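You operate a simulated robot arm through the tools that you are given. There is no shell and no other tool. Be economical: measure what you need, move in short steps, check, and stop when the job is done.

Carry out the task below with a simulated robot arm. There is one attempt and no reset: what you move stays moved.

Task
Put the foam block with the largest size on its label from the packing table top on top of the blue fan motor.
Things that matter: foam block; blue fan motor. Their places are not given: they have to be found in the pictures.

Only the result counts: the job must be done as asked and must still hold three seconds after the hand-in. Knocking over, shifting, dropping, spilling or breaking anything else fails it.

Robot
A 7-joint arm with a two-finger parallel gripper, fixed in place. Base frame: the origin is at the foot of the arm, x ahead of it, y to its left, z up; the work surface is at about z = 0.8. Readings come in m, degrees, newtons and seconds.
With the tool pointing down near the work surface it reaches from about 0.24 to 0.68 m from the base axis. Its first joint turns from -66.0 to 66.0 degrees. Payload 2.4 kg.
Tool frame: the origin (TCP) lies between the finger pads and is the grasp point; the fingertips stand 0.03 m ahead of it; z points along the fingers, y is the line along which they close. Largest opening 0.094 m; finger width 0.028, thickness 0.01; the body of the gripper, 0.05 by 0.096 m, starts 0.055 m behind the TCP.
Orientation is told as [roll, pitch, yaw] about the base's x, y, z axes, in that order, counted from this pose: with the fingers straight down and closing along the base's y, the tool's x points along the base's -x, its y along +y and its z along -z.

Tools
- The arm moves only by the tool arm_command. Its argument "plan" is a list of rows, each a list of 7 numbers: the turn, a rotation vector about the tool's x, y, z in degrees, then the shift along the tool's x, y, z in m, then the opening, from 0 (shut) to 1 (fully open). In form: [[wx, wy, wz, dx, dy, dz, gripper], ...]. A call has 1 to 10 rows; each row shifts and turns the commanded pose from where the row before left it, along the tool's axes as they then stand. Each row takes 0.2 s and may step no farther than 0.05 m and 8.6 degrees from the row before; otherwise, or with a gripper value out of range, the whole call is refused. A pose out of reach is approached as far as the arm can. The call stops where the force on the tool passes 40 N (or 10 N more than at its start, if that is more) or the arm is blocked; 0.2 s more then pass. Each finger travels about 0.153 m/s and halts on what it meets, pressing with about 38 N; the grip force reading is that of the motor and also rises with nothing between the fingers. The clock runs only during rows and for 0.2 s after the last one: add rows that do not move to give the fingers time. It gives the time, the measured TCP pose, the force on the tool (base axes), the opening and the grip force at its end, in the units of the frame above (readings bear some noise), and new pictures: "views" is both (left out), scene, wrist or none.
- Cameras (640 x 400 px; columns grow to the right, rows downward): "scene" is fixed at [0.0464, 0.4879, 1.4176]; the picture's right is [-0.63, -0.77, 0.00], its down [-0.52, 0.43, -0.74] and it looks along [0.57, -0.47, -0.68] (base axes); focal length 324 px, centre (320, 200). "wrist" rides on the gripper at [0.076, 0.014, -0.102] in the tool frame; the picture's right is [-0.18, 0.98, 0.00], its down [-0.75, -0.14, -0.64] and it looks along [-0.63, -0.12, 0.77] (tool axes); focal length 243 px, centre (320, 200).
- measure_at(camera, pixels): there is no depth. For up to 12 entries [column, row, z] of the newest picture of that camera ("zoom" is the newest enlarged one), the place [x, y] in the base frame at which the ray of that pixel passes the height z, good to about 0.002 m, but the place of the scene camera against the robot may be out by one fixed shift of up to 0.018 m in any direction. The clock stands still meanwhile.
- zoom(camera, box): a new picture of the part [left, top, right, bottom] of that camera's present view, enlarged. The clock stands still meanwhile.
- finish_job(): hands the job in; it is judged then, once.

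Keep the steps short. Do not move on a guess: measure, check each grasp and each placing, and mend mistakes. In all there are 60 turns and 170 pictures (those below and enlarged ones count). Leave the gripper open and the arm clear of the work at the hand-in unless told otherwise, and finish with a single line.

The tools are called after "Emit:" as a command line: name --pt "numbers of a row" for each row, then --argument value for the rest, lists and objects as JSON in quotes. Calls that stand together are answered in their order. arm_command: Moves the arm, as the interface text tells. Its arguments: {"type":"object","properties":{"plan":{"type":"array","items":{"type":"array","items":{"type":"number"}}},"views":{"type":"string","enum":["both","scene","wrist","none"]}},"required":["plan"]} The other tools are called the same way: measure_at (camera, pixels) gives the place at which the rays of pixels pass given heights; zoom (camera, box) takes an enlarged picture of a part of a camera's view; finish_job () hands the job in.

At the start:

```text
time: 0.0
tool_pos: [0.2974, 0.2198, 1.069]
orientation: [0.0, 0.0, 0.1]
force: [0.5, 0.1, -0.6]
finger_gap: 0.0941
finger_force: 0.0
```

scene: 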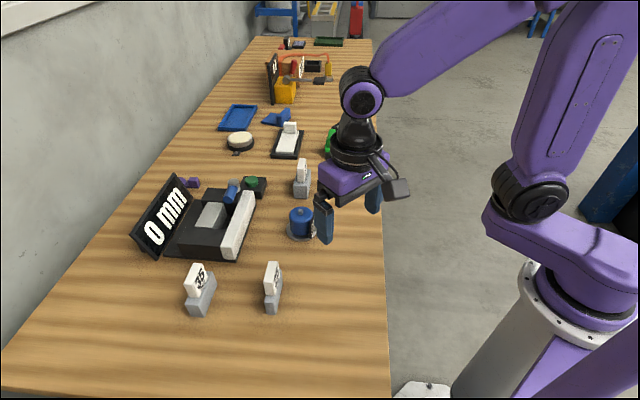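
wrist: 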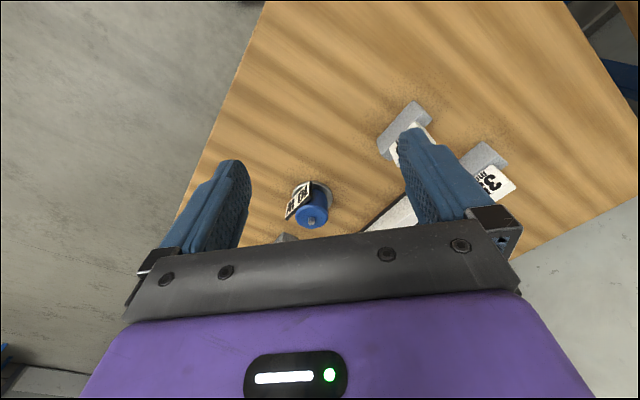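

I see the blue motor near scene (300,222) and three grey blocks with white labels near (200,288), (273,287) and (302,180). I will zoom in on them to read the labels.

Emit:
zoom --camera "scene" --box '[170, 240, 330, 340]'

Emit:
zoom --camera "scene" --box '[240, 140, 360, 250]'

Emit:
zoom --camera "wrist" --box '[240, 80, 540, 260]'

Emit:
zoom --camera "scene" --box '[210, 30, 370, 170]'

```text
4.00 times, centred on (250, 290) of scene
```

zoom: 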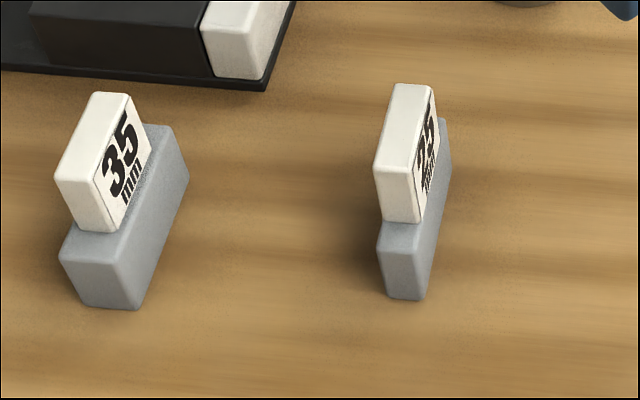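

```text
3.64 times, centred on (300, 195) of scene
```

zoom: 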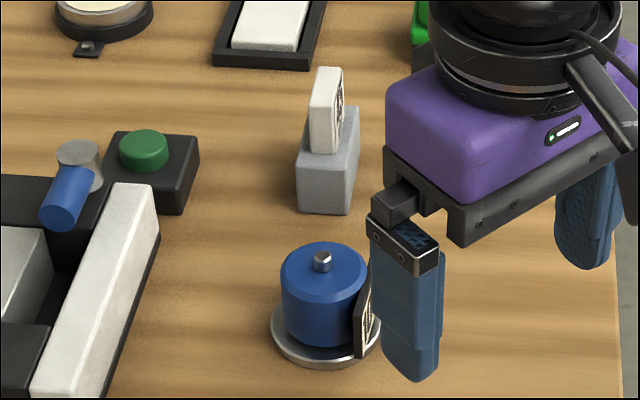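

```text
2.13 times, centred on (390, 170) of wrist
```

zoom: 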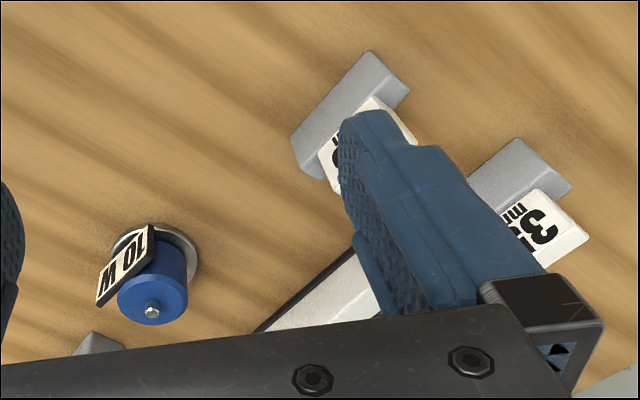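

```text
2.86 times, centred on (290, 100) of scene
```

zoom: 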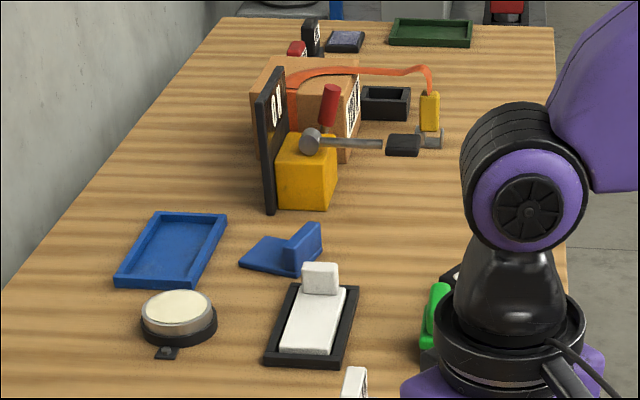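

The labels read 35 mm and 25 mm. The third block's label at (302,180) faces away from the camera. I'll measure the positions before moving the camera to read it.

Emit:
measure_at --camera "scene" --pixels '[[302, 195, 0.8], [300, 235, 0.8], [200, 310, 0.8], [270, 312, 0.8], [300, 212, 0.85], [288, 145, 0.8], [370, 130, 0.8], [385, 300, 0.8], [197, 268, 0.86], [273, 265, 0.86]]'

Emit:
measure_at --camera "wrist" --pixels '[[322, 200, 0.8], [312, 222, 0.85], [390, 145, 0.8], [480, 160, 0.8], [510, 185, 0.86]]'

```text
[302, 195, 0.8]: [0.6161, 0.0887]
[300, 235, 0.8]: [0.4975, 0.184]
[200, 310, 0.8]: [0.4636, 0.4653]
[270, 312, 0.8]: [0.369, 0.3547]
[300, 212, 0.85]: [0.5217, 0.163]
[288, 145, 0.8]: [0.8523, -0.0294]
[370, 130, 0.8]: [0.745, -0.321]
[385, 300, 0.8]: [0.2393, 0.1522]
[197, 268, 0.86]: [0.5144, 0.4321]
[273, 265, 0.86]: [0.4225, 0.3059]
```

```text
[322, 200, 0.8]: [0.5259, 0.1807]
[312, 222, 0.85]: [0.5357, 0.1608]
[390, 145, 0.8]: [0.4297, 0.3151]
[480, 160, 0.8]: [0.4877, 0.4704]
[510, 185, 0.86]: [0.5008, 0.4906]
```

The third block is at about (0.61, 0.085). I'll shift the tool to about y = -0.02 at the same height so the wrist camera can see its label.

Emit:
arm_command --pt "0 0 0 0 -0.04 0 1" --pt "0 0 0 0 -0.04 0 1" --pt "0 0 0 0 -0.04 0 1" --pt "0 0 0 0 -0.04 0 1" --pt "0 0 0 0 -0.04 0 1" --pt "0 0 0 -0.03 -0.04 0 1" --pt "0 0 0 0 0 0 1"

```text
time: 1.6
tool_pos: [0.3237, -0.0208, 1.0697]
orientation: [0.0, 0.0, 0.0]
force: [0.1, 1.0, -0.4]
finger_gap: 0.0939
finger_force: 0.1
```

scene: 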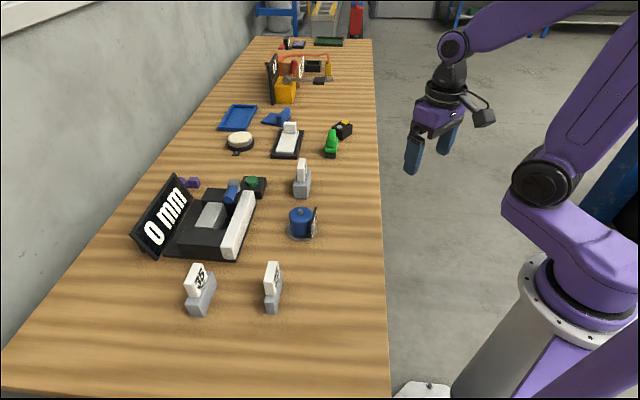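
wrist: 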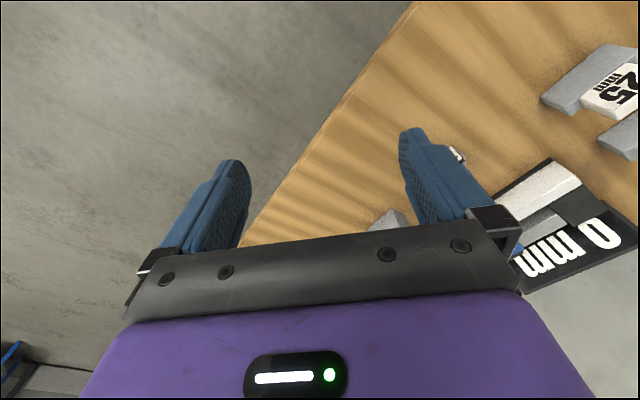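

The camera is upside down relative to x, and block 3 is half hidden by the gripper at (388,218). I'll move about 0.15 m forward and look again.

Emit:
arm_command --pt "0 0 0 -0.04 0 0 1" --pt "0 0 0 -0.04 0 0 1" --pt "0 0 0 -0.04 0 0 1" --pt "0 0 0 -0.03 0 0 1" --pt "0 0 0 0 0 0 1" --views "wrist"

Emit:
zoom --camera "scene" --box '[260, 140, 360, 250]'

```text
time: 2.8
tool_pos: [0.4777, -0.0203, 1.0675]
orientation: [0.0, 0.1, 0.0]
force: [-0.7, -0.9, 0.3]
finger_gap: 0.0939
finger_force: 0.2
```

wrist: 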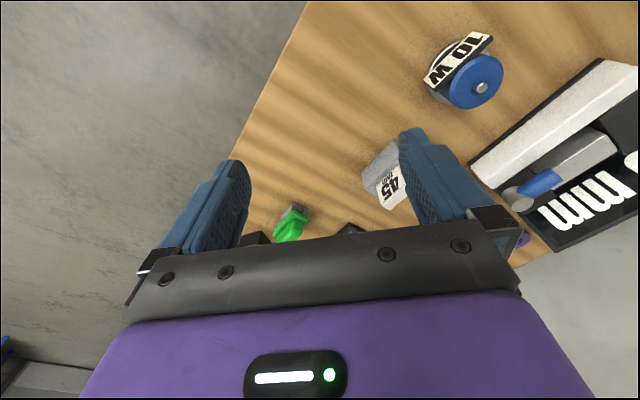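

```text
3.64 times, centred on (310, 195) of scene
```

zoom: 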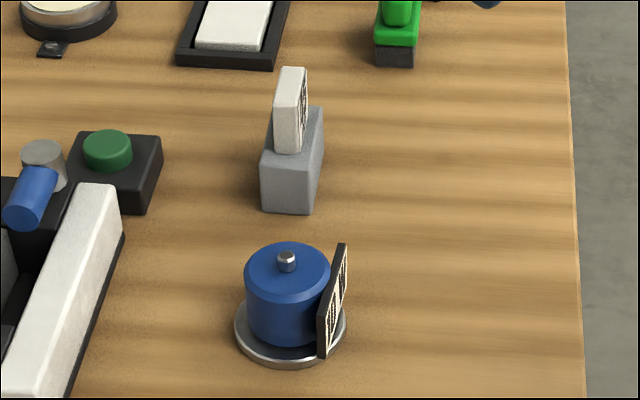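

Block 3 reads 45 mm, the largest, so it's the one to move. The motor has a shaft nub on top at about (286,260) in the zoom. I'll zoom in with the wrist camera to get the geometry.

Emit:
zoom --camera "wrist" --box '[340, 10, 540, 230]'

Emit:
arm_command --pt "0 0 0 0 0.04 0 1" --pt "0 0 0 0 0.04 0 1" --pt "0 0 0 0 0.04 0 1" --pt "0 0 0 -0.03 0 0 1" --pt "0 0 0 0 0 0 1" --views "wrist"

Emit:
zoom --camera "wrist" --box '[230, 0, 430, 230]'

```text
1.82 times, centred on (440, 120) of wrist
```

zoom: 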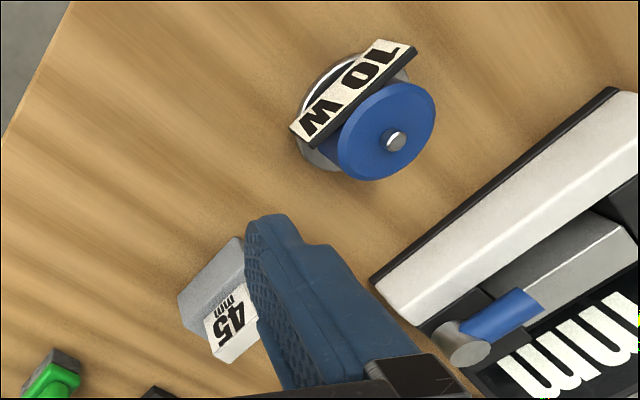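

```text
time: 4.0
tool_pos: [0.5074, 0.1002, 1.0698]
orientation: [0.1, 0.0, 0.0]
force: [1.0, 0.3, 0.1]
finger_gap: 0.094
finger_force: 0.0
```

wrist: 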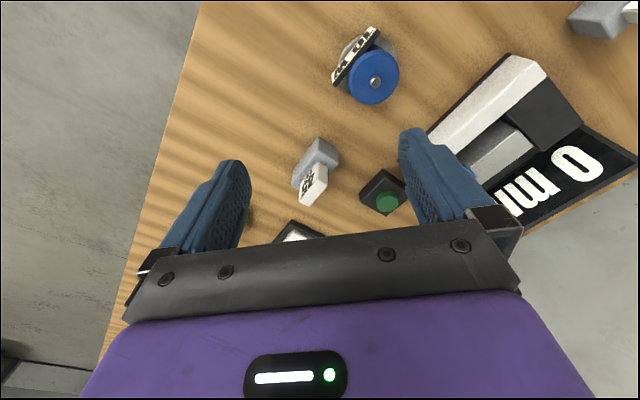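

```text
1.74 times, centred on (330, 115) of wrist
```

zoom: 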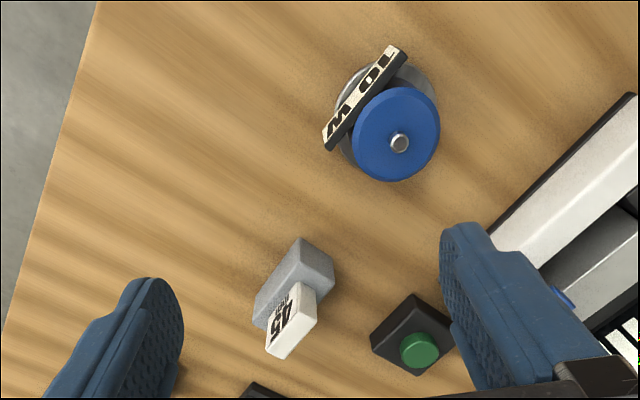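

Both are clearly visible. I'll take tighter zooms of block and motor for measuring.

Emit:
zoom --camera "wrist" --box '[270, 125, 370, 215]'

Emit:
zoom --camera "scene" --box '[270, 150, 340, 245]'

Emit:
zoom --camera "wrist" --box '[320, 15, 420, 115]'

```text
4.44 times, centred on (320, 170) of wrist
```

zoom: 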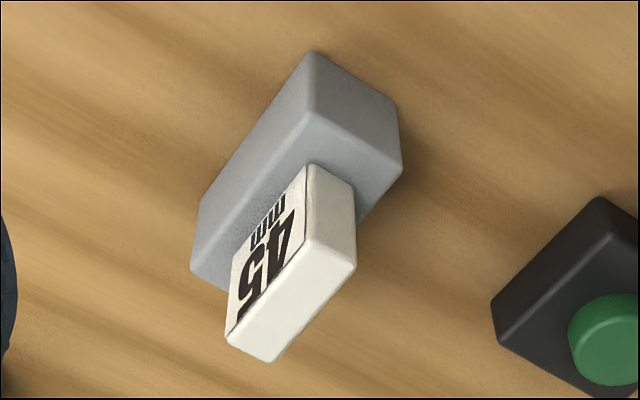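

```text
4.21 times, centred on (305, 198) of scene
```

zoom: 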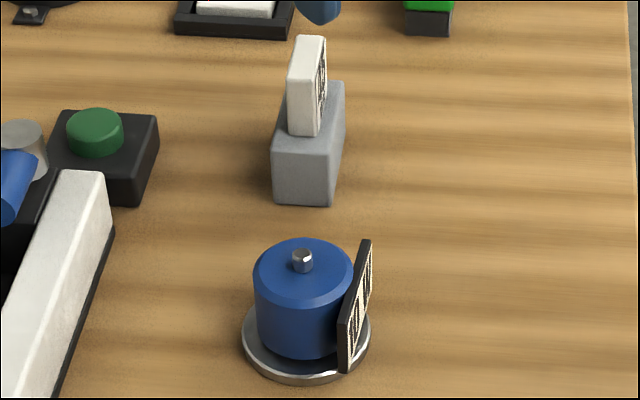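

```text
4.00 times, centred on (370, 65) of wrist
```

zoom: 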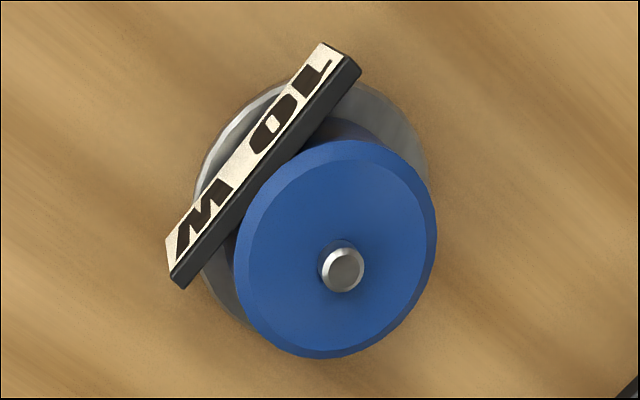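

Next I'll measure block and motor corners at trial heights.

Emit:
measure_at --camera "wrist" --pixels '[[318.2, 136.7, 0.8], [337.6, 148.6, 0.8], [292.3, 171.1, 0.8], [318.2, 150.2, 0.83], [338.5, 162.8, 0.83], [291.2, 185.8, 0.83], [317.3, 178.6, 0.87], [327.9, 184.6, 0.87], [308.7, 206.5, 0.87], [298.8, 200.4, 0.87], [317.1, 162.1, 0.83]]'

Emit:
measure_at --camera "scene" --pixels '[[294.3, 198.5, 0.8], [311.2, 199.4, 0.8], [293.8, 186.1, 0.83], [311.4, 186.6, 0.83], [314.5, 170.7, 0.83], [298, 159.5, 0.87], [310, 160, 0.87], [301.2, 213.5, 0.85], [301.2, 213.5, 0.86], [301.2, 213.5, 0.87]]'

Emit:
measure_at --camera "zoom" --pixels '[[345, 270, 0.85], [345, 270, 0.86], [345, 270, 0.87], [228, 255, 0.85], [437, 240, 0.85], [335, 140, 0.85], [320, 358, 0.85], [320, 45, 0.85], [355, 70, 0.85], [168, 240, 0.85], [178, 288, 0.85]]'

```text
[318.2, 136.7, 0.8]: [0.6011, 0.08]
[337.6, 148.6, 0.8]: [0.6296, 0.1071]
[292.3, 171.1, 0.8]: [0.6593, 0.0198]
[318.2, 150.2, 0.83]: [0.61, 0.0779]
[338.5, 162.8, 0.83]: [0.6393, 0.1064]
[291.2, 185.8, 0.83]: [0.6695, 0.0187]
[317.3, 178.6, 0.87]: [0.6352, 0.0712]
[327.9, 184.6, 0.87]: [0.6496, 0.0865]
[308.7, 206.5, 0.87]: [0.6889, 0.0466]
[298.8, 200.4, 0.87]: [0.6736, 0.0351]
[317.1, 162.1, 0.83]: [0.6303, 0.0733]
```

```text
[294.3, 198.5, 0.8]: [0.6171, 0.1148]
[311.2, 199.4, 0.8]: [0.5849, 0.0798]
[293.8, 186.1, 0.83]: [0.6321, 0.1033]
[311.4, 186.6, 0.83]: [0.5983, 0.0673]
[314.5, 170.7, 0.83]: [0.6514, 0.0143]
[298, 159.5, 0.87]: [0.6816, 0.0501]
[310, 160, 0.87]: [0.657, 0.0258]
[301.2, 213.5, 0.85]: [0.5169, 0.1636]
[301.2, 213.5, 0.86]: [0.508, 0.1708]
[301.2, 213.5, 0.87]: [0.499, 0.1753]
```

```text
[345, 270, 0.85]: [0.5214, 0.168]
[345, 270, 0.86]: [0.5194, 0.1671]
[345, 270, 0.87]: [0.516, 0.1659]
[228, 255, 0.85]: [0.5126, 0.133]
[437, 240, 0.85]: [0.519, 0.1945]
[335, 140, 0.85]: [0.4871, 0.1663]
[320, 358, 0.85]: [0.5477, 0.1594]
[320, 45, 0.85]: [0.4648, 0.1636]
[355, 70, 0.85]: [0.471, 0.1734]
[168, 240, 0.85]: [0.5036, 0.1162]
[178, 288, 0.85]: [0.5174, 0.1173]
```

The block's footprint is about 0.040 x 0.083 m, with its long axis near -45° yaw and its centre near (0.644, 0.063). The body top is at about z 0.847 and the white tab reaches about 0.895. The motor shaft top is near (0.519, 0.167, 0.862). The label plate is parallel to the block, so I can keep the block's orientation. Now I'll turn the tool by 45° and hover above the tab while still high.

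Emit:
arm_command --pt "0 0 7.5 0 0 0 1" --pt "0 0 7.5 0 0 0 1" --pt "0 0 7.5 0 0 0 1" --pt "0 0 7.5 0 0 0 1" --pt "0 0 7.5 0 0 0 1" --pt "0 0 7.5 0 0 0 1" --pt "0 0 0 -0.0403 0.023 0 1" --pt "0 0 0 -0.0403 0.023 0 1" --pt "0 0 0 -0.0403 0.023 0 1" --pt "0 0 0 0 0 0 1"

Emit:
zoom --camera "scene" --box '[260, 140, 360, 250]'

Emit:
zoom --camera "wrist" --box '[240, 80, 420, 240]'

```text
time: 6.2
tool_pos: [0.6419, 0.061, 1.0691]
orientation: [-0.1, 0.0, -45.1]
force: [0.9, 0.1, 0.0]
finger_gap: 0.094
finger_force: 0.2
```

scene: 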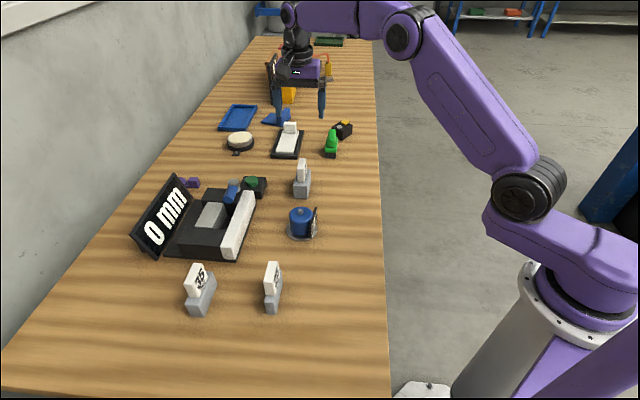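
wrist: 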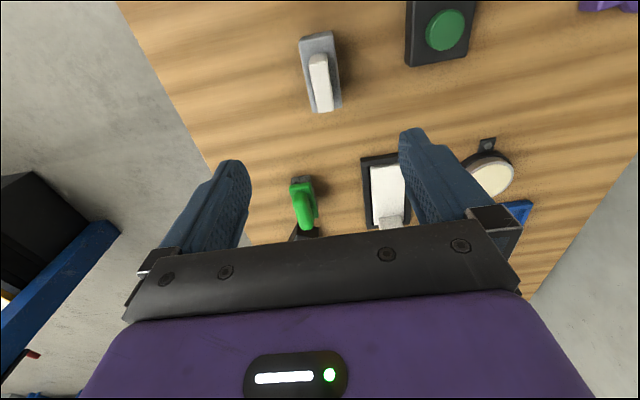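

```text
3.64 times, centred on (310, 195) of scene
```

zoom: 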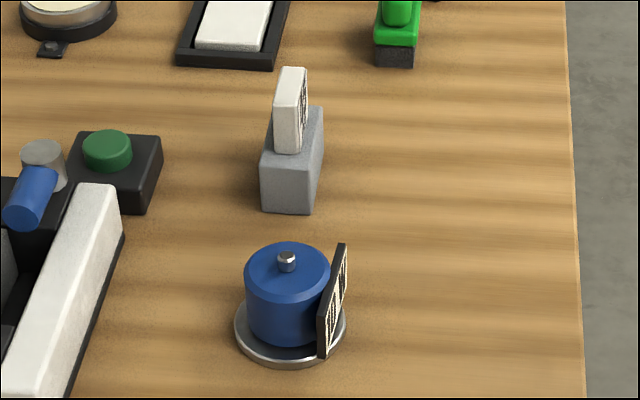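

```text
2.50 times, centred on (330, 160) of wrist
```

zoom: 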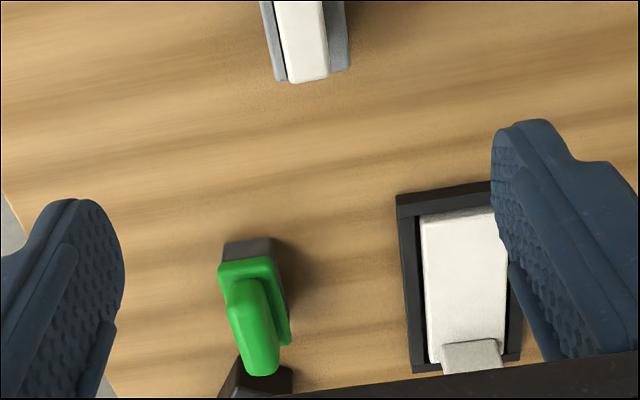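

The block is at the top of the wrist picture at (320,70), as expected while high. I'll zoom in and measure its tab again from here.

Emit:
zoom --camera "wrist" --box '[280, 20, 360, 120]'

Emit:
measure_at --camera "wrist" --pixels '[[309, 54, 0.895], [326, 53, 0.895], [333, 110, 0.895], [316, 112, 0.895], [300, 39, 0.847], [332, 31, 0.847], [341, 106, 0.847], [309, 112, 0.847]]'

```text
4.00 times, centred on (320, 70) of wrist
```

zoom: 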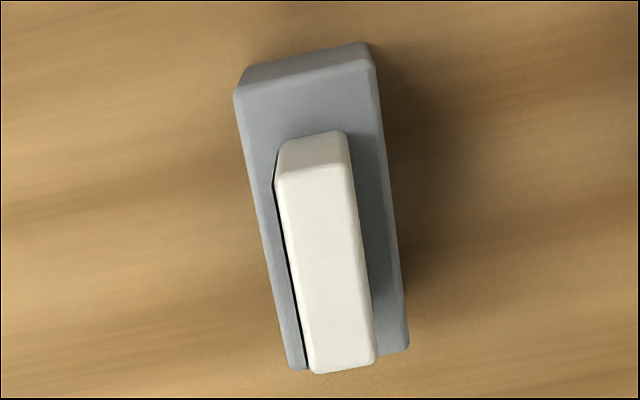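

```text
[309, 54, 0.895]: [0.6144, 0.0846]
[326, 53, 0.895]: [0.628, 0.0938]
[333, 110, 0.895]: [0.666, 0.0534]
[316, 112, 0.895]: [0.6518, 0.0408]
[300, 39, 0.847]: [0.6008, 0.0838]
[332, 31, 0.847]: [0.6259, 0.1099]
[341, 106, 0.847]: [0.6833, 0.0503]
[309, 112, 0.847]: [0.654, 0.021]
```

Emit:
measure_at --camera "zoom" --pixels '[[276, 180, 0.885], [350, 166, 0.885], [375, 358, 0.885], [313, 373, 0.885], [276, 180, 0.9], [350, 166, 0.9], [375, 358, 0.9], [313, 373, 0.9], [236, 92, 0.845], [375, 62, 0.845], [408, 348, 0.845], [292, 369, 0.845]]'

```text
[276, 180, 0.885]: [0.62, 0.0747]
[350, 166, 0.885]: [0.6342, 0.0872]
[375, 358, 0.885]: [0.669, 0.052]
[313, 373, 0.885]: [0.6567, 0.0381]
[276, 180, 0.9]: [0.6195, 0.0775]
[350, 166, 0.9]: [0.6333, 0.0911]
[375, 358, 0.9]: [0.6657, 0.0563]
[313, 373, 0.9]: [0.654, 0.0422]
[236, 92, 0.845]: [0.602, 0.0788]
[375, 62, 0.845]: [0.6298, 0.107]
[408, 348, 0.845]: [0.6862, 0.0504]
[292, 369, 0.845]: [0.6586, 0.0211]
```

The block centre is (0.644, 0.0645) and the tab top is at about z 0.893, centred on the body. I'll partly close to 0.6 to stay clear of the green button box, trim the position, and descend to TCP z of about 0.93.

Emit:
arm_command --pt "0 0 0 0.001 0.004 0 0.6" --pt "0 0 0 0 0 0.035 0.6" --pt "0 0 0 0 0 0.035 0.6" --pt "0 0 0 0 0 0.035 0.6" --pt "0 0 0 0 0 0.034 0.6" --pt "0 0 0 0 0 0 0.6"

Emit:
zoom --camera "scene" --box '[250, 110, 360, 210]'

```text
time: 7.6
tool_pos: [0.6417, 0.0659, 0.9294]
orientation: [0.0, 0.0, -45.0]
force: [0.3, -0.3, 0.1]
finger_gap: 0.0566
finger_force: 0.0
```

scene: 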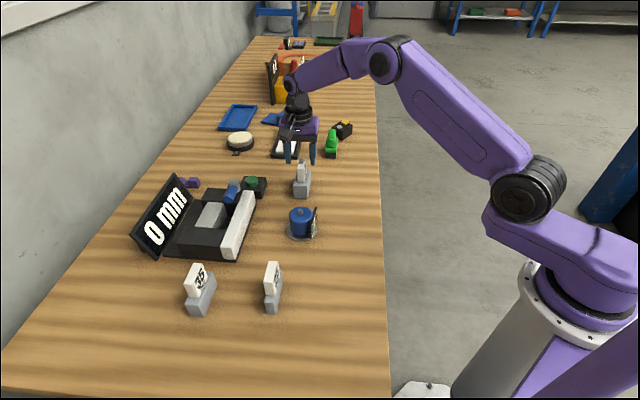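
wrist: 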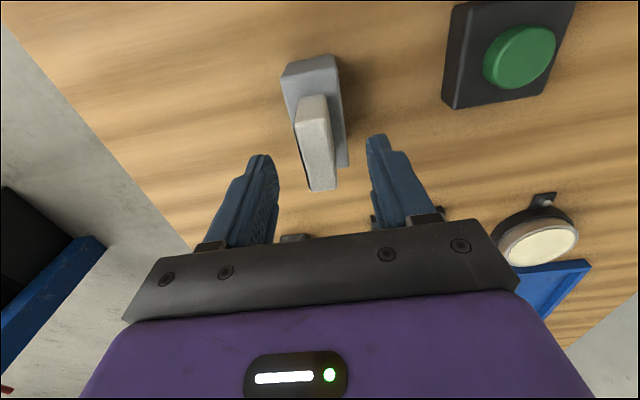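

```text
4.00 times, centred on (305, 160) of scene
```

zoom: 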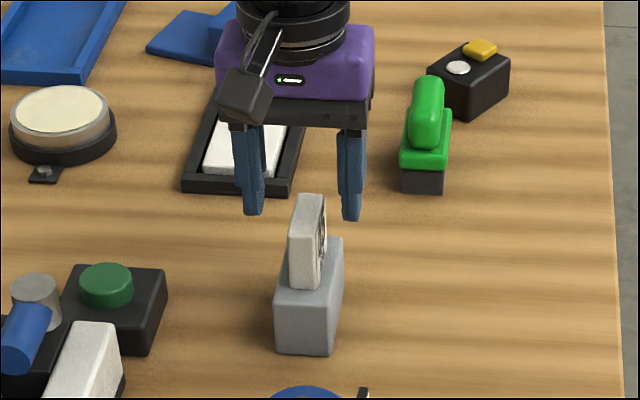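

Emit:
measure_at --camera "wrist" --pixels '[[296, 128, 0.893], [328, 121, 0.893], [337, 187, 0.893], [311, 190, 0.893]]'

```text
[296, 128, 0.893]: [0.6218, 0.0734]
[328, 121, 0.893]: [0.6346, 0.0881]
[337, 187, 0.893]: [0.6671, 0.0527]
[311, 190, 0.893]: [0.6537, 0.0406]
```

The tab centre re-measures at (0.644, 0.064), so the tool is aligned. I'll trim 2 mm and descend to TCP z 0.884, which puts the fingertips just above the block body.

Emit:
arm_command --pt "0 0 0 -0.002 0 0.015 0.6" --pt "0 0 0 0 0 0.015 0.6" --pt "0 0 0 0 0 0.015 0.6" --pt "0 0 0 0 0 0 0.6"

Emit:
zoom --camera "scene" --box '[250, 110, 360, 210]'

```text
time: 8.6
tool_pos: [0.6457, 0.0656, 0.883]
orientation: [0.1, 0.0, -45.0]
force: [0.4, 0.5, -0.3]
finger_gap: 0.0564
finger_force: 0.0
```

scene: 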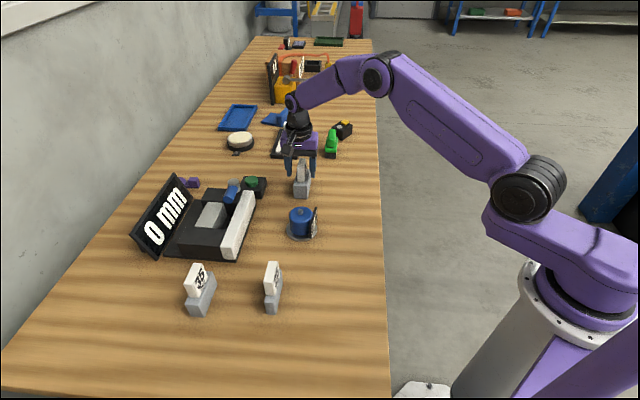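
wrist: 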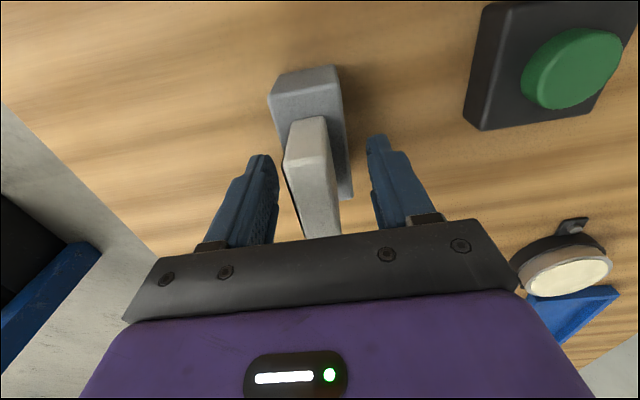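

```text
4.00 times, centred on (305, 160) of scene
```

zoom: 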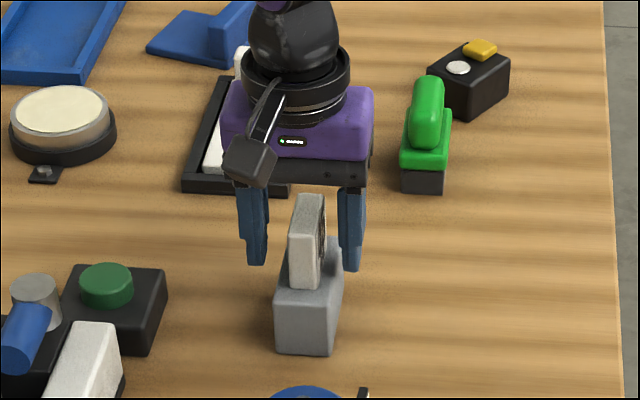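

The fingers straddle the tab with no contact force, so I'll close them.

Emit:
arm_command --pt "0 0 0 0 0 0 0.3" --pt "0 0 0 0 0 0 0.1" --pt "0 0 0 0 0 0 0" --pt "0 0 0 0 0 0 0"

```text
time: 9.6
tool_pos: [0.6449, 0.0641, 0.8843]
orientation: [0.0, 0.0, -44.9]
force: [-0.1, -0.4, 0.0]
finger_gap: 0.0233
finger_force: 37.6
```

scene: 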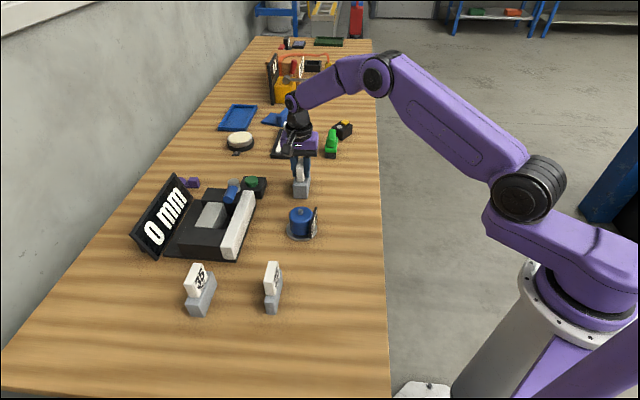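
wrist: 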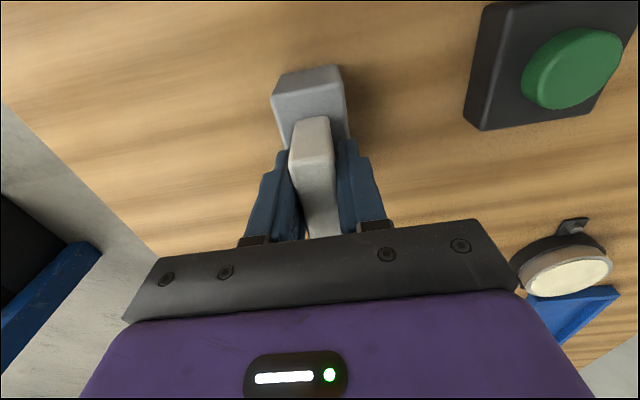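

The tab is gripped at a 23 mm gap and 37.6 N. I'll lift straight up 0.12 m.

Emit:
arm_command --pt "0 0 0 0 0 -0.02 0" --pt "0 0 0 0 0 -0.03 0" --pt "0 0 0 0 0 -0.035 0" --pt "0 0 0 0 0 -0.035 0" --pt "0 0 0 0 0 0 0"

Emit:
zoom --camera "scene" --box '[260, 90, 360, 250]'

```text
time: 10.8
tool_pos: [0.6459, 0.0638, 1.0063]
orientation: [-0.1, 0.0, -45.0]
force: [-0.4, 0.1, -0.5]
finger_gap: 0.0232
finger_force: 38.0
```

scene: 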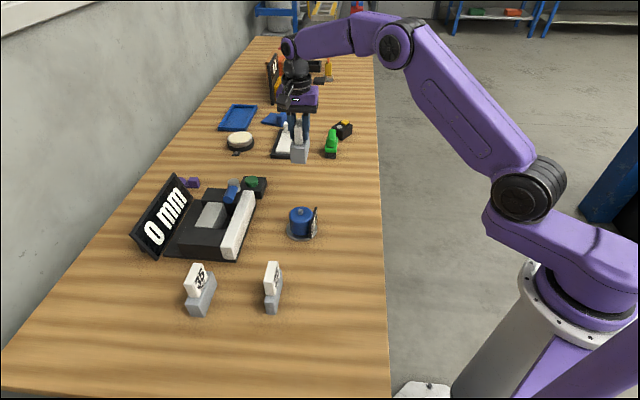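
wrist: 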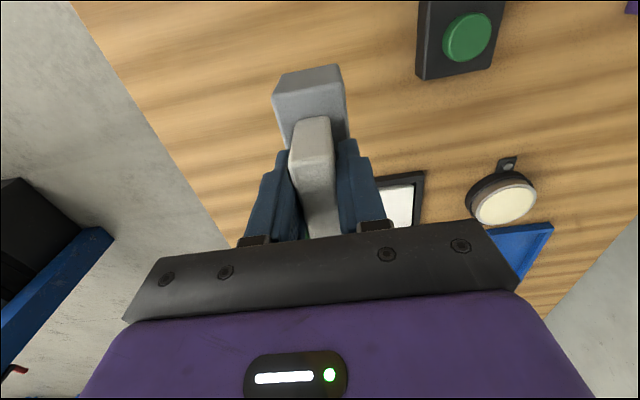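

```text
2.50 times, centred on (310, 170) of scene
```

zoom: 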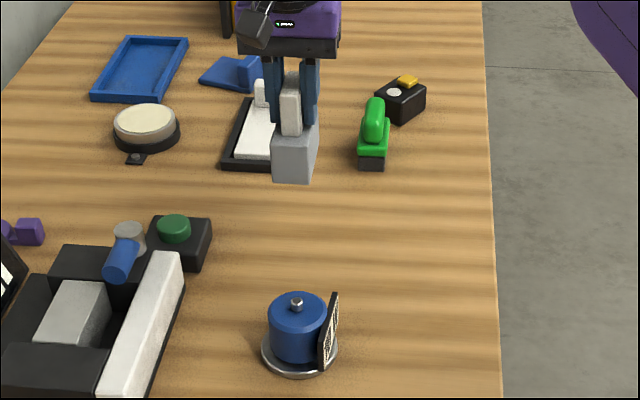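

It is lifted and held. Now I'll move level towards the motor, still high, with the block bottom at about 0.92.

Emit:
arm_command --pt "0 0 0 0.03 -0.004 0 0" --pt "0 0 0 0.035 -0.004 0 0" --pt "0 0 0 0.035 -0.004 0 0" --pt "0 0 0 0.035 -0.004 0 0" --pt "0 0 0 0.027 0 0 0" --pt "0 0 0 0 0 0 0"

Emit:
zoom --camera "scene" --box '[260, 140, 360, 250]'

Emit:
zoom --camera "wrist" --box '[240, 20, 400, 130]'

```text
time: 12.2
tool_pos: [0.5175, 0.1703, 1.0048]
orientation: [0.1, 0.0, -45.0]
force: [0.0, 0.0, -0.6]
finger_gap: 0.0235
finger_force: 38.0
```

scene: 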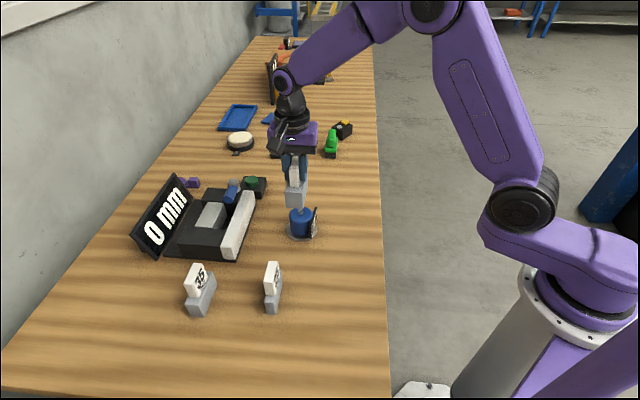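
wrist: 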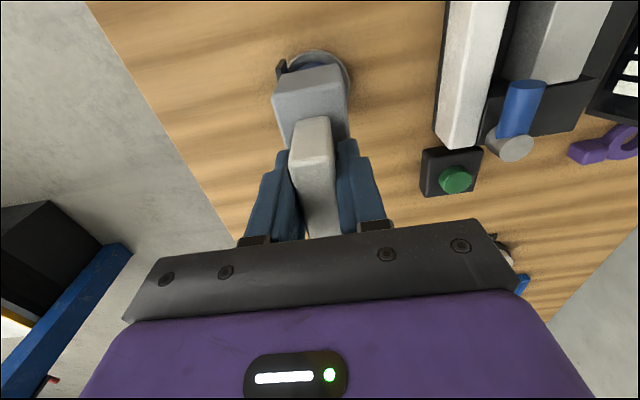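

```text
3.64 times, centred on (310, 195) of scene
```

zoom: 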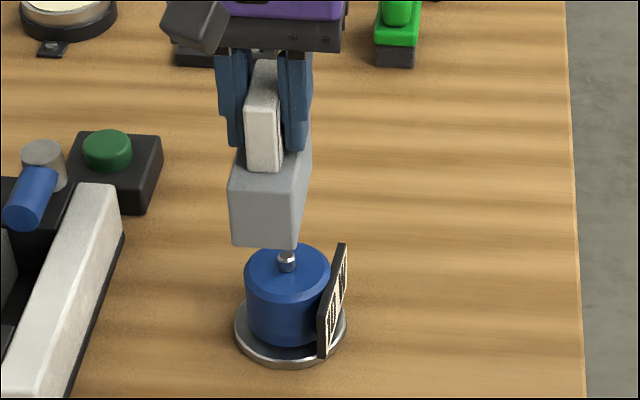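

```text
3.64 times, centred on (320, 75) of wrist
```

zoom: 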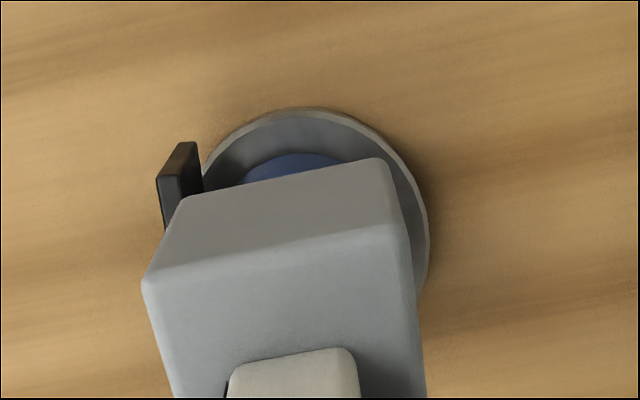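

The block hovers over the motor. I'll check the motor's centre from its base disc in both views, and the plate's top height.

Emit:
measure_at --camera "scene" --pixels '[[304.5, 229.3, 0.805], [289.1, 229.3, 0.805], [319.9, 229.3, 0.805], [304.5, 240.6, 0.8], [303.5, 212.9, 0.86], [303.5, 212.9, 0.865], [303.5, 212.9, 0.855], [319.2, 207.4, 0.84], [319.2, 207.4, 0.85], [319.2, 207.4, 0.86]]'

Emit:
measure_at --camera "zoom" --pixels '[[300, 107, 0.805], [428, 225, 0.805], [203, 165, 0.805], [370, 132, 0.805], [421, 285, 0.805], [182, 142, 0.8], [196, 142, 0.84], [157, 178, 0.85], [182, 143, 0.85]]'

```text
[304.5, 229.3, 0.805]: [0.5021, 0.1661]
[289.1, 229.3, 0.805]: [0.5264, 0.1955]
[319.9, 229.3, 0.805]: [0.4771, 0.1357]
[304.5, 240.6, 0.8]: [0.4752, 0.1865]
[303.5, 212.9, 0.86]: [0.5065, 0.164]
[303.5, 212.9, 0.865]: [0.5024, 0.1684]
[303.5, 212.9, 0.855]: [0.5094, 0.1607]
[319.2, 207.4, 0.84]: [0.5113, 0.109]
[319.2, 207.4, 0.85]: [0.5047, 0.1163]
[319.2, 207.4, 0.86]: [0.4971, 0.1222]
```

```text
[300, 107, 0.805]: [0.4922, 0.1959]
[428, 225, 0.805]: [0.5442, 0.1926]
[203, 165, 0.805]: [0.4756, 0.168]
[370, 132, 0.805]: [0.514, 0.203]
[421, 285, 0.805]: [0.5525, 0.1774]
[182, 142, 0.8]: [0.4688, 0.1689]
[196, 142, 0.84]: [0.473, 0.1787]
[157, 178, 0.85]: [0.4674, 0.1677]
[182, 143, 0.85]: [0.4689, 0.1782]
```

The motor centre comes out at about (0.517, 0.1655), with the shaft top at about 0.864 and the plate top at about 0.855. The plate is 30 mm off the axis, so it clears the block's 20 mm half width. I'll trim and descend to TCP z 0.962, which puts the block bottom at about 0.878.

Emit:
arm_command --pt "0 0 0 -0.0007 -0.0028 0.015 0" --pt "0 0 0 0 0 0.015 0" --pt "0 0 0 0 0 0.013 0" --pt "0 0 0 0 0 0 0" --pt "0 0 0 0 0 0 0"

Emit:
zoom --camera "scene" --box '[260, 140, 360, 250]'

Emit:
zoom --camera "wrist" --box '[240, 20, 400, 130]'

```text
time: 13.4
tool_pos: [0.5192, 0.1665, 0.9638]
orientation: [0.0, 0.0, -44.9]
force: [0.1, 0.1, -0.2]
finger_gap: 0.0233
finger_force: 37.7
```

scene: 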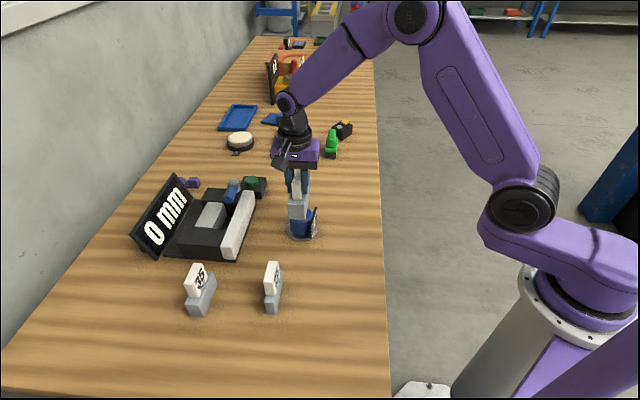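
wrist: 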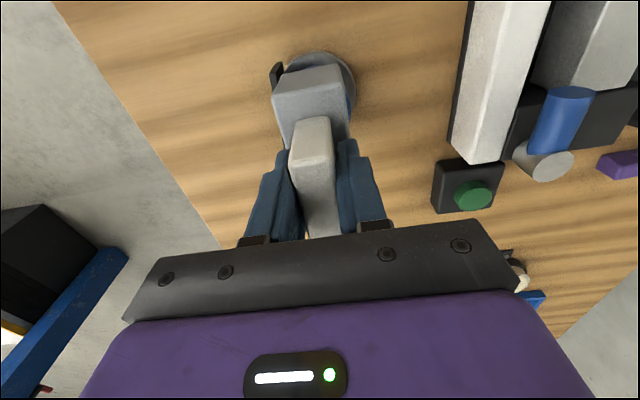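

```text
3.64 times, centred on (310, 195) of scene
```

zoom: 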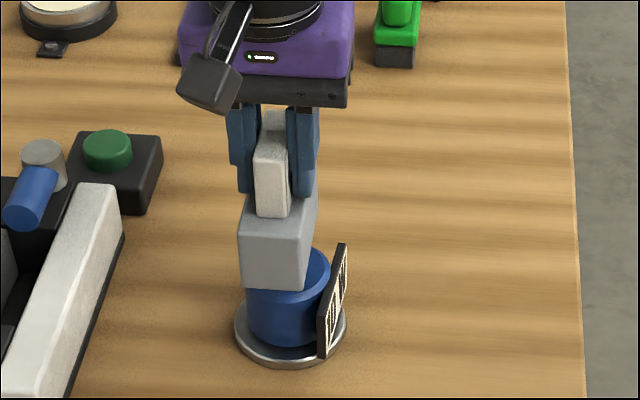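

```text
3.64 times, centred on (320, 75) of wrist
```

zoom: 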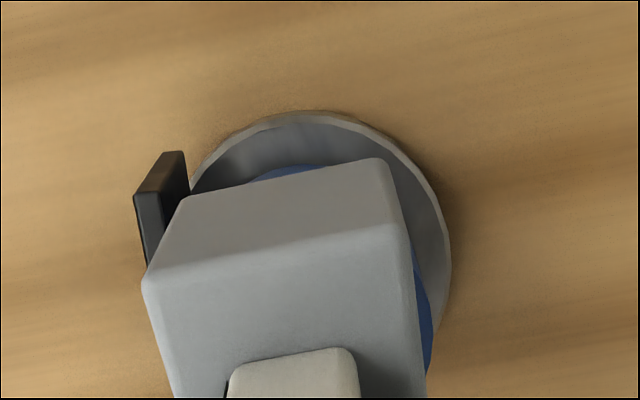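

It looks roughly centred. I'll measure disc rim and block bottom edge in this view to check the alignment.

Emit:
measure_at --camera "zoom" --pixels '[[300, 112, 0.805], [370, 132, 0.805], [425, 185, 0.805], [451, 265, 0.805], [200, 175, 0.805], [240, 132, 0.805], [187, 196, 0.879], [383, 159, 0.879], [145, 280, 0.925], [402, 228, 0.925]]'

```text
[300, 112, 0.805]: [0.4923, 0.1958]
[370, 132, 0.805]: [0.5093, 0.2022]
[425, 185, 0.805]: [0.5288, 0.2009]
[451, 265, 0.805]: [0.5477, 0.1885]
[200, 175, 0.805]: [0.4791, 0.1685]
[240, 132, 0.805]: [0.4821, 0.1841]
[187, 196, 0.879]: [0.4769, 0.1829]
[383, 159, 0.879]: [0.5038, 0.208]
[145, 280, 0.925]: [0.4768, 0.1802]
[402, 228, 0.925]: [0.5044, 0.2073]
```

Block centre (0.519, 0.166) is within 2 mm of the motor centre (0.5175, 0.1658). I'll trim 1.5 mm and descend slowly, watching the force.

Emit:
arm_command --pt "0 0 0 0.0008 -0.0013 0.004 0" --pt "0 0 0 0 0 0.004 0" --pt "0 0 0 0 0 0.002 0" --pt "0 0 0 0 0 0.002 0" --pt "0 0 0 0 0 0 0" --views "none"

Emit:
zoom --camera "scene" --box '[270, 180, 340, 245]'

```text
time: 14.6
tool_pos: [0.5158, 0.1646, 0.9509]
orientation: [0.0, 0.0, -45.0]
force: [-0.9, 0.3, -1.5]
finger_gap: 0.0234
finger_force: 38.0
```

```text
6.15 times, centred on (305, 212) of scene
```

zoom: 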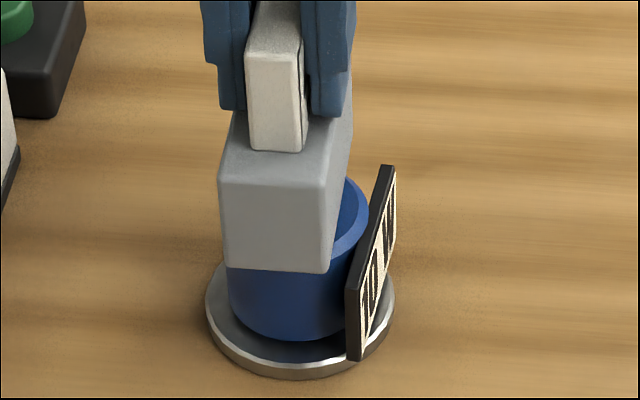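

Bottom is about 3 mm above the shaft and there is still no contact. The block is centred and clear of the plate, so I'll continue in 1 mm steps.

Emit:
arm_command --pt "0 0 0 0 0 0.001 0" --pt "0 0 0 0 0 0.001 0" --pt "0 0 0 0 0 0.001 0" --pt "0 0 0 0 0 0 0" --views "none"

```text
time: 15.6
tool_pos: [0.5164, 0.1648, 0.9483]
orientation: [0.1, 0.1, -45.0]
force: [1.2, -0.6, -0.7]
finger_gap: 0.0234
finger_force: 38.2
```

No contact yet, so another 2 mm.

Emit:
arm_command --pt "0 0 0 0 0 0.001 0" --pt "0 0 0 0 0 0.001 0" --pt "0 0 0 0 0 0 0" --views "none"

```text
time: 16.4
tool_pos: [0.5156, 0.1636, 0.9464]
orientation: [0.0, 0.0, -45.0]
force: [0.1, -1.0, -0.6]
finger_gap: 0.0232
finger_force: 38.1
```

Emit:
arm_command --pt "0 0 0 0 0 0.001 0" --pt "0 0 0 0 0 0.001 0" --pt "0 0 0 0 0 0 0" --views "none"

Emit:
zoom --camera "scene" --box '[270, 180, 340, 245]'

```text
time: 17.2
tool_pos: [0.5168, 0.1669, 0.9441]
orientation: [0.1, -0.1, -44.9]
force: [-5.1, -1.7, 21.2]
finger_gap: 0.0233
finger_force: 37.7
```

```text
6.15 times, centred on (305, 212) of scene
```

zoom: 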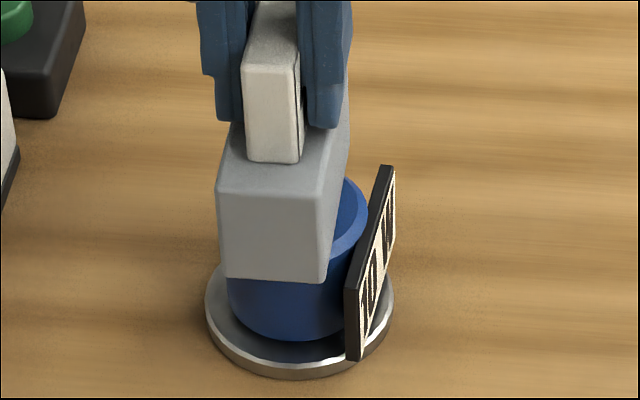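

Contact at 21 N with the block bottom at about 0.860, on the motor's shaft top. I'll back off 1 mm to ease the load, then check.

Emit:
arm_command --pt "0 0 0 0 0 -0.0008 0" --pt "0 0 0 0 0 0 0" --views "none"

```text
time: 17.8
tool_pos: [0.517, 0.1649, 0.9437]
orientation: [0.2, -0.1, -44.9]
force: [-1.5, 1.4, 14.0]
finger_gap: 0.0236
finger_force: 38.0
```

Emit:
arm_command --pt "0 0 0 0 0 -0.0008 0" --pt "0 0 0 0 0 0 0" --views "none"

```text
time: 18.4
tool_pos: [0.5153, 0.1647, 0.9454]
orientation: [-0.1, 0.1, -44.9]
force: [0.2, -0.7, -0.4]
finger_gap: 0.0234
finger_force: 37.9
```

The load is gone and it is barely touching. I'll lower 0.4 mm and open the fingers slightly, so they still bracket the tab if it tilts.

Emit:
arm_command --pt "0 0 0 0 0 0.0004 0" --pt "0 0 0 0 0 0 0.27" --pt "0 0 0 0 0 0 0.3" --pt "0 0 0 0 0 0 0.33" --pt "0 0 0 0 0 0 0.33"

Emit:
zoom --camera "scene" --box '[270, 170, 340, 245]'

Emit:
zoom --camera "wrist" --box '[230, 30, 410, 240]'

```text
time: 19.6
tool_pos: [0.5145, 0.1658, 0.946]
orientation: [0.0, 0.0, -45.0]
force: [-1.6, 0.3, 1.1]
finger_gap: 0.031
finger_force: 0.1
```

scene: 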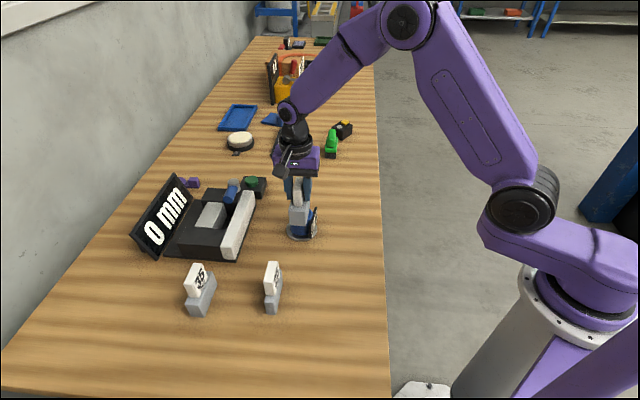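
wrist: 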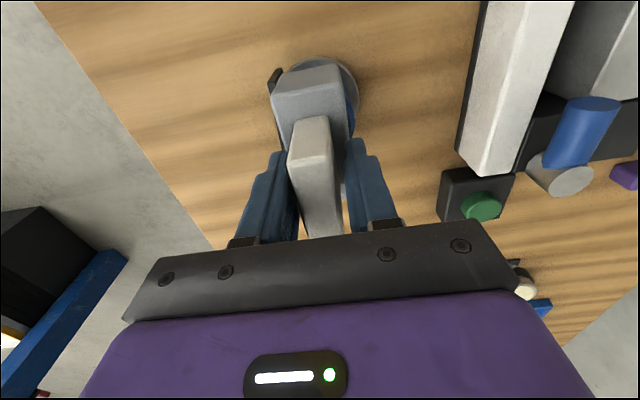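

```text
5.33 times, centred on (305, 208) of scene
```

zoom: 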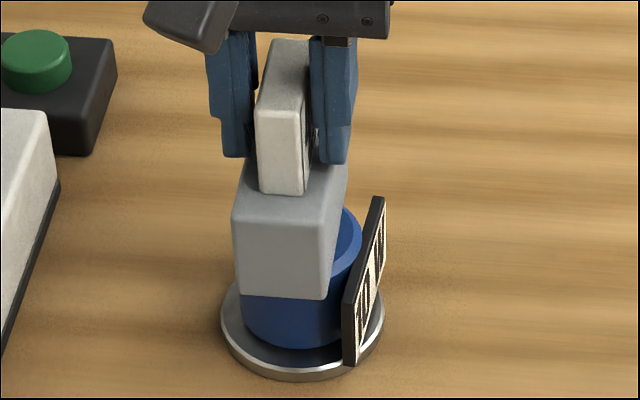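

```text
1.90 times, centred on (320, 135) of wrist
```

zoom: 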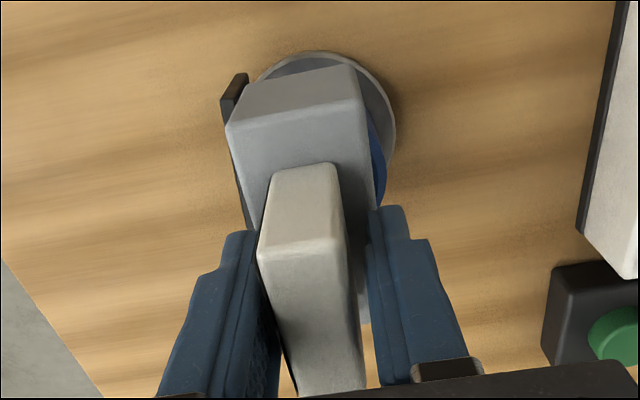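

The block stands upright. The tab may be leaning very slightly to the left finger, so I'll open a bit more and wait to see whether it settles.

Emit:
arm_command --pt "0 0 0 0 0 0 0.36" --pt "0 0 0 0 0 0 0.4" --pt "0 0 0 0 0 0 0.44" --pt "0 0 0 0 0 0 0.44" --pt "0 0 0 0 0 0 0.44" --pt "0 0 0 0 0 0 0.44"

Emit:
zoom --camera "scene" --box '[270, 170, 340, 245]'

Emit:
zoom --camera "wrist" --box '[230, 30, 410, 240]'

```text
time: 21.0
tool_pos: [0.5162, 0.1652, 0.9453]
orientation: [-0.1, -0.1, -45.0]
force: [0.9, -0.3, 0.9]
finger_gap: 0.0413
finger_force: 0.0
```

scene: 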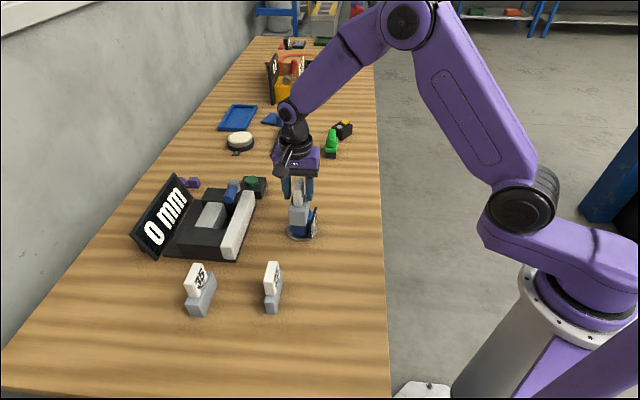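
wrist: 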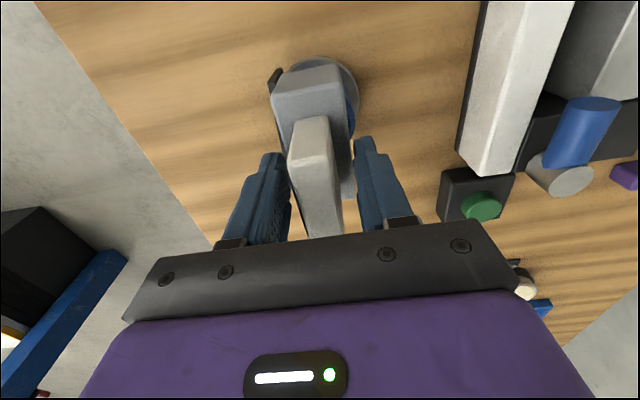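

```text
5.33 times, centred on (305, 208) of scene
```

zoom: 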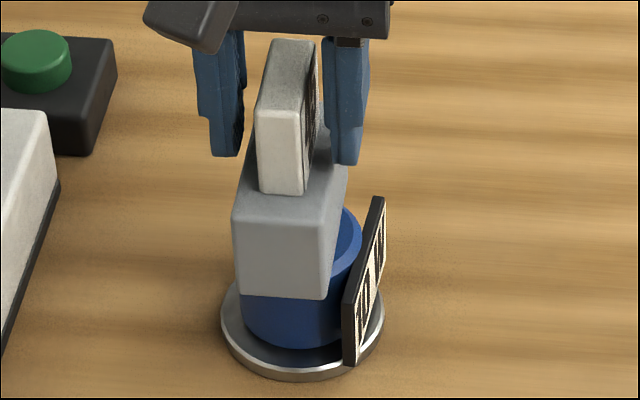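

```text
1.90 times, centred on (320, 135) of wrist
```

zoom: 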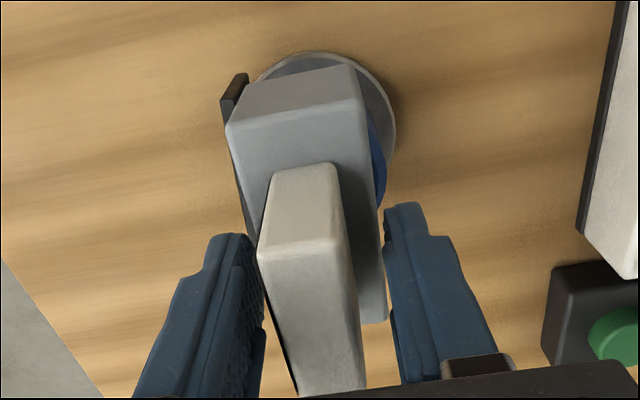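

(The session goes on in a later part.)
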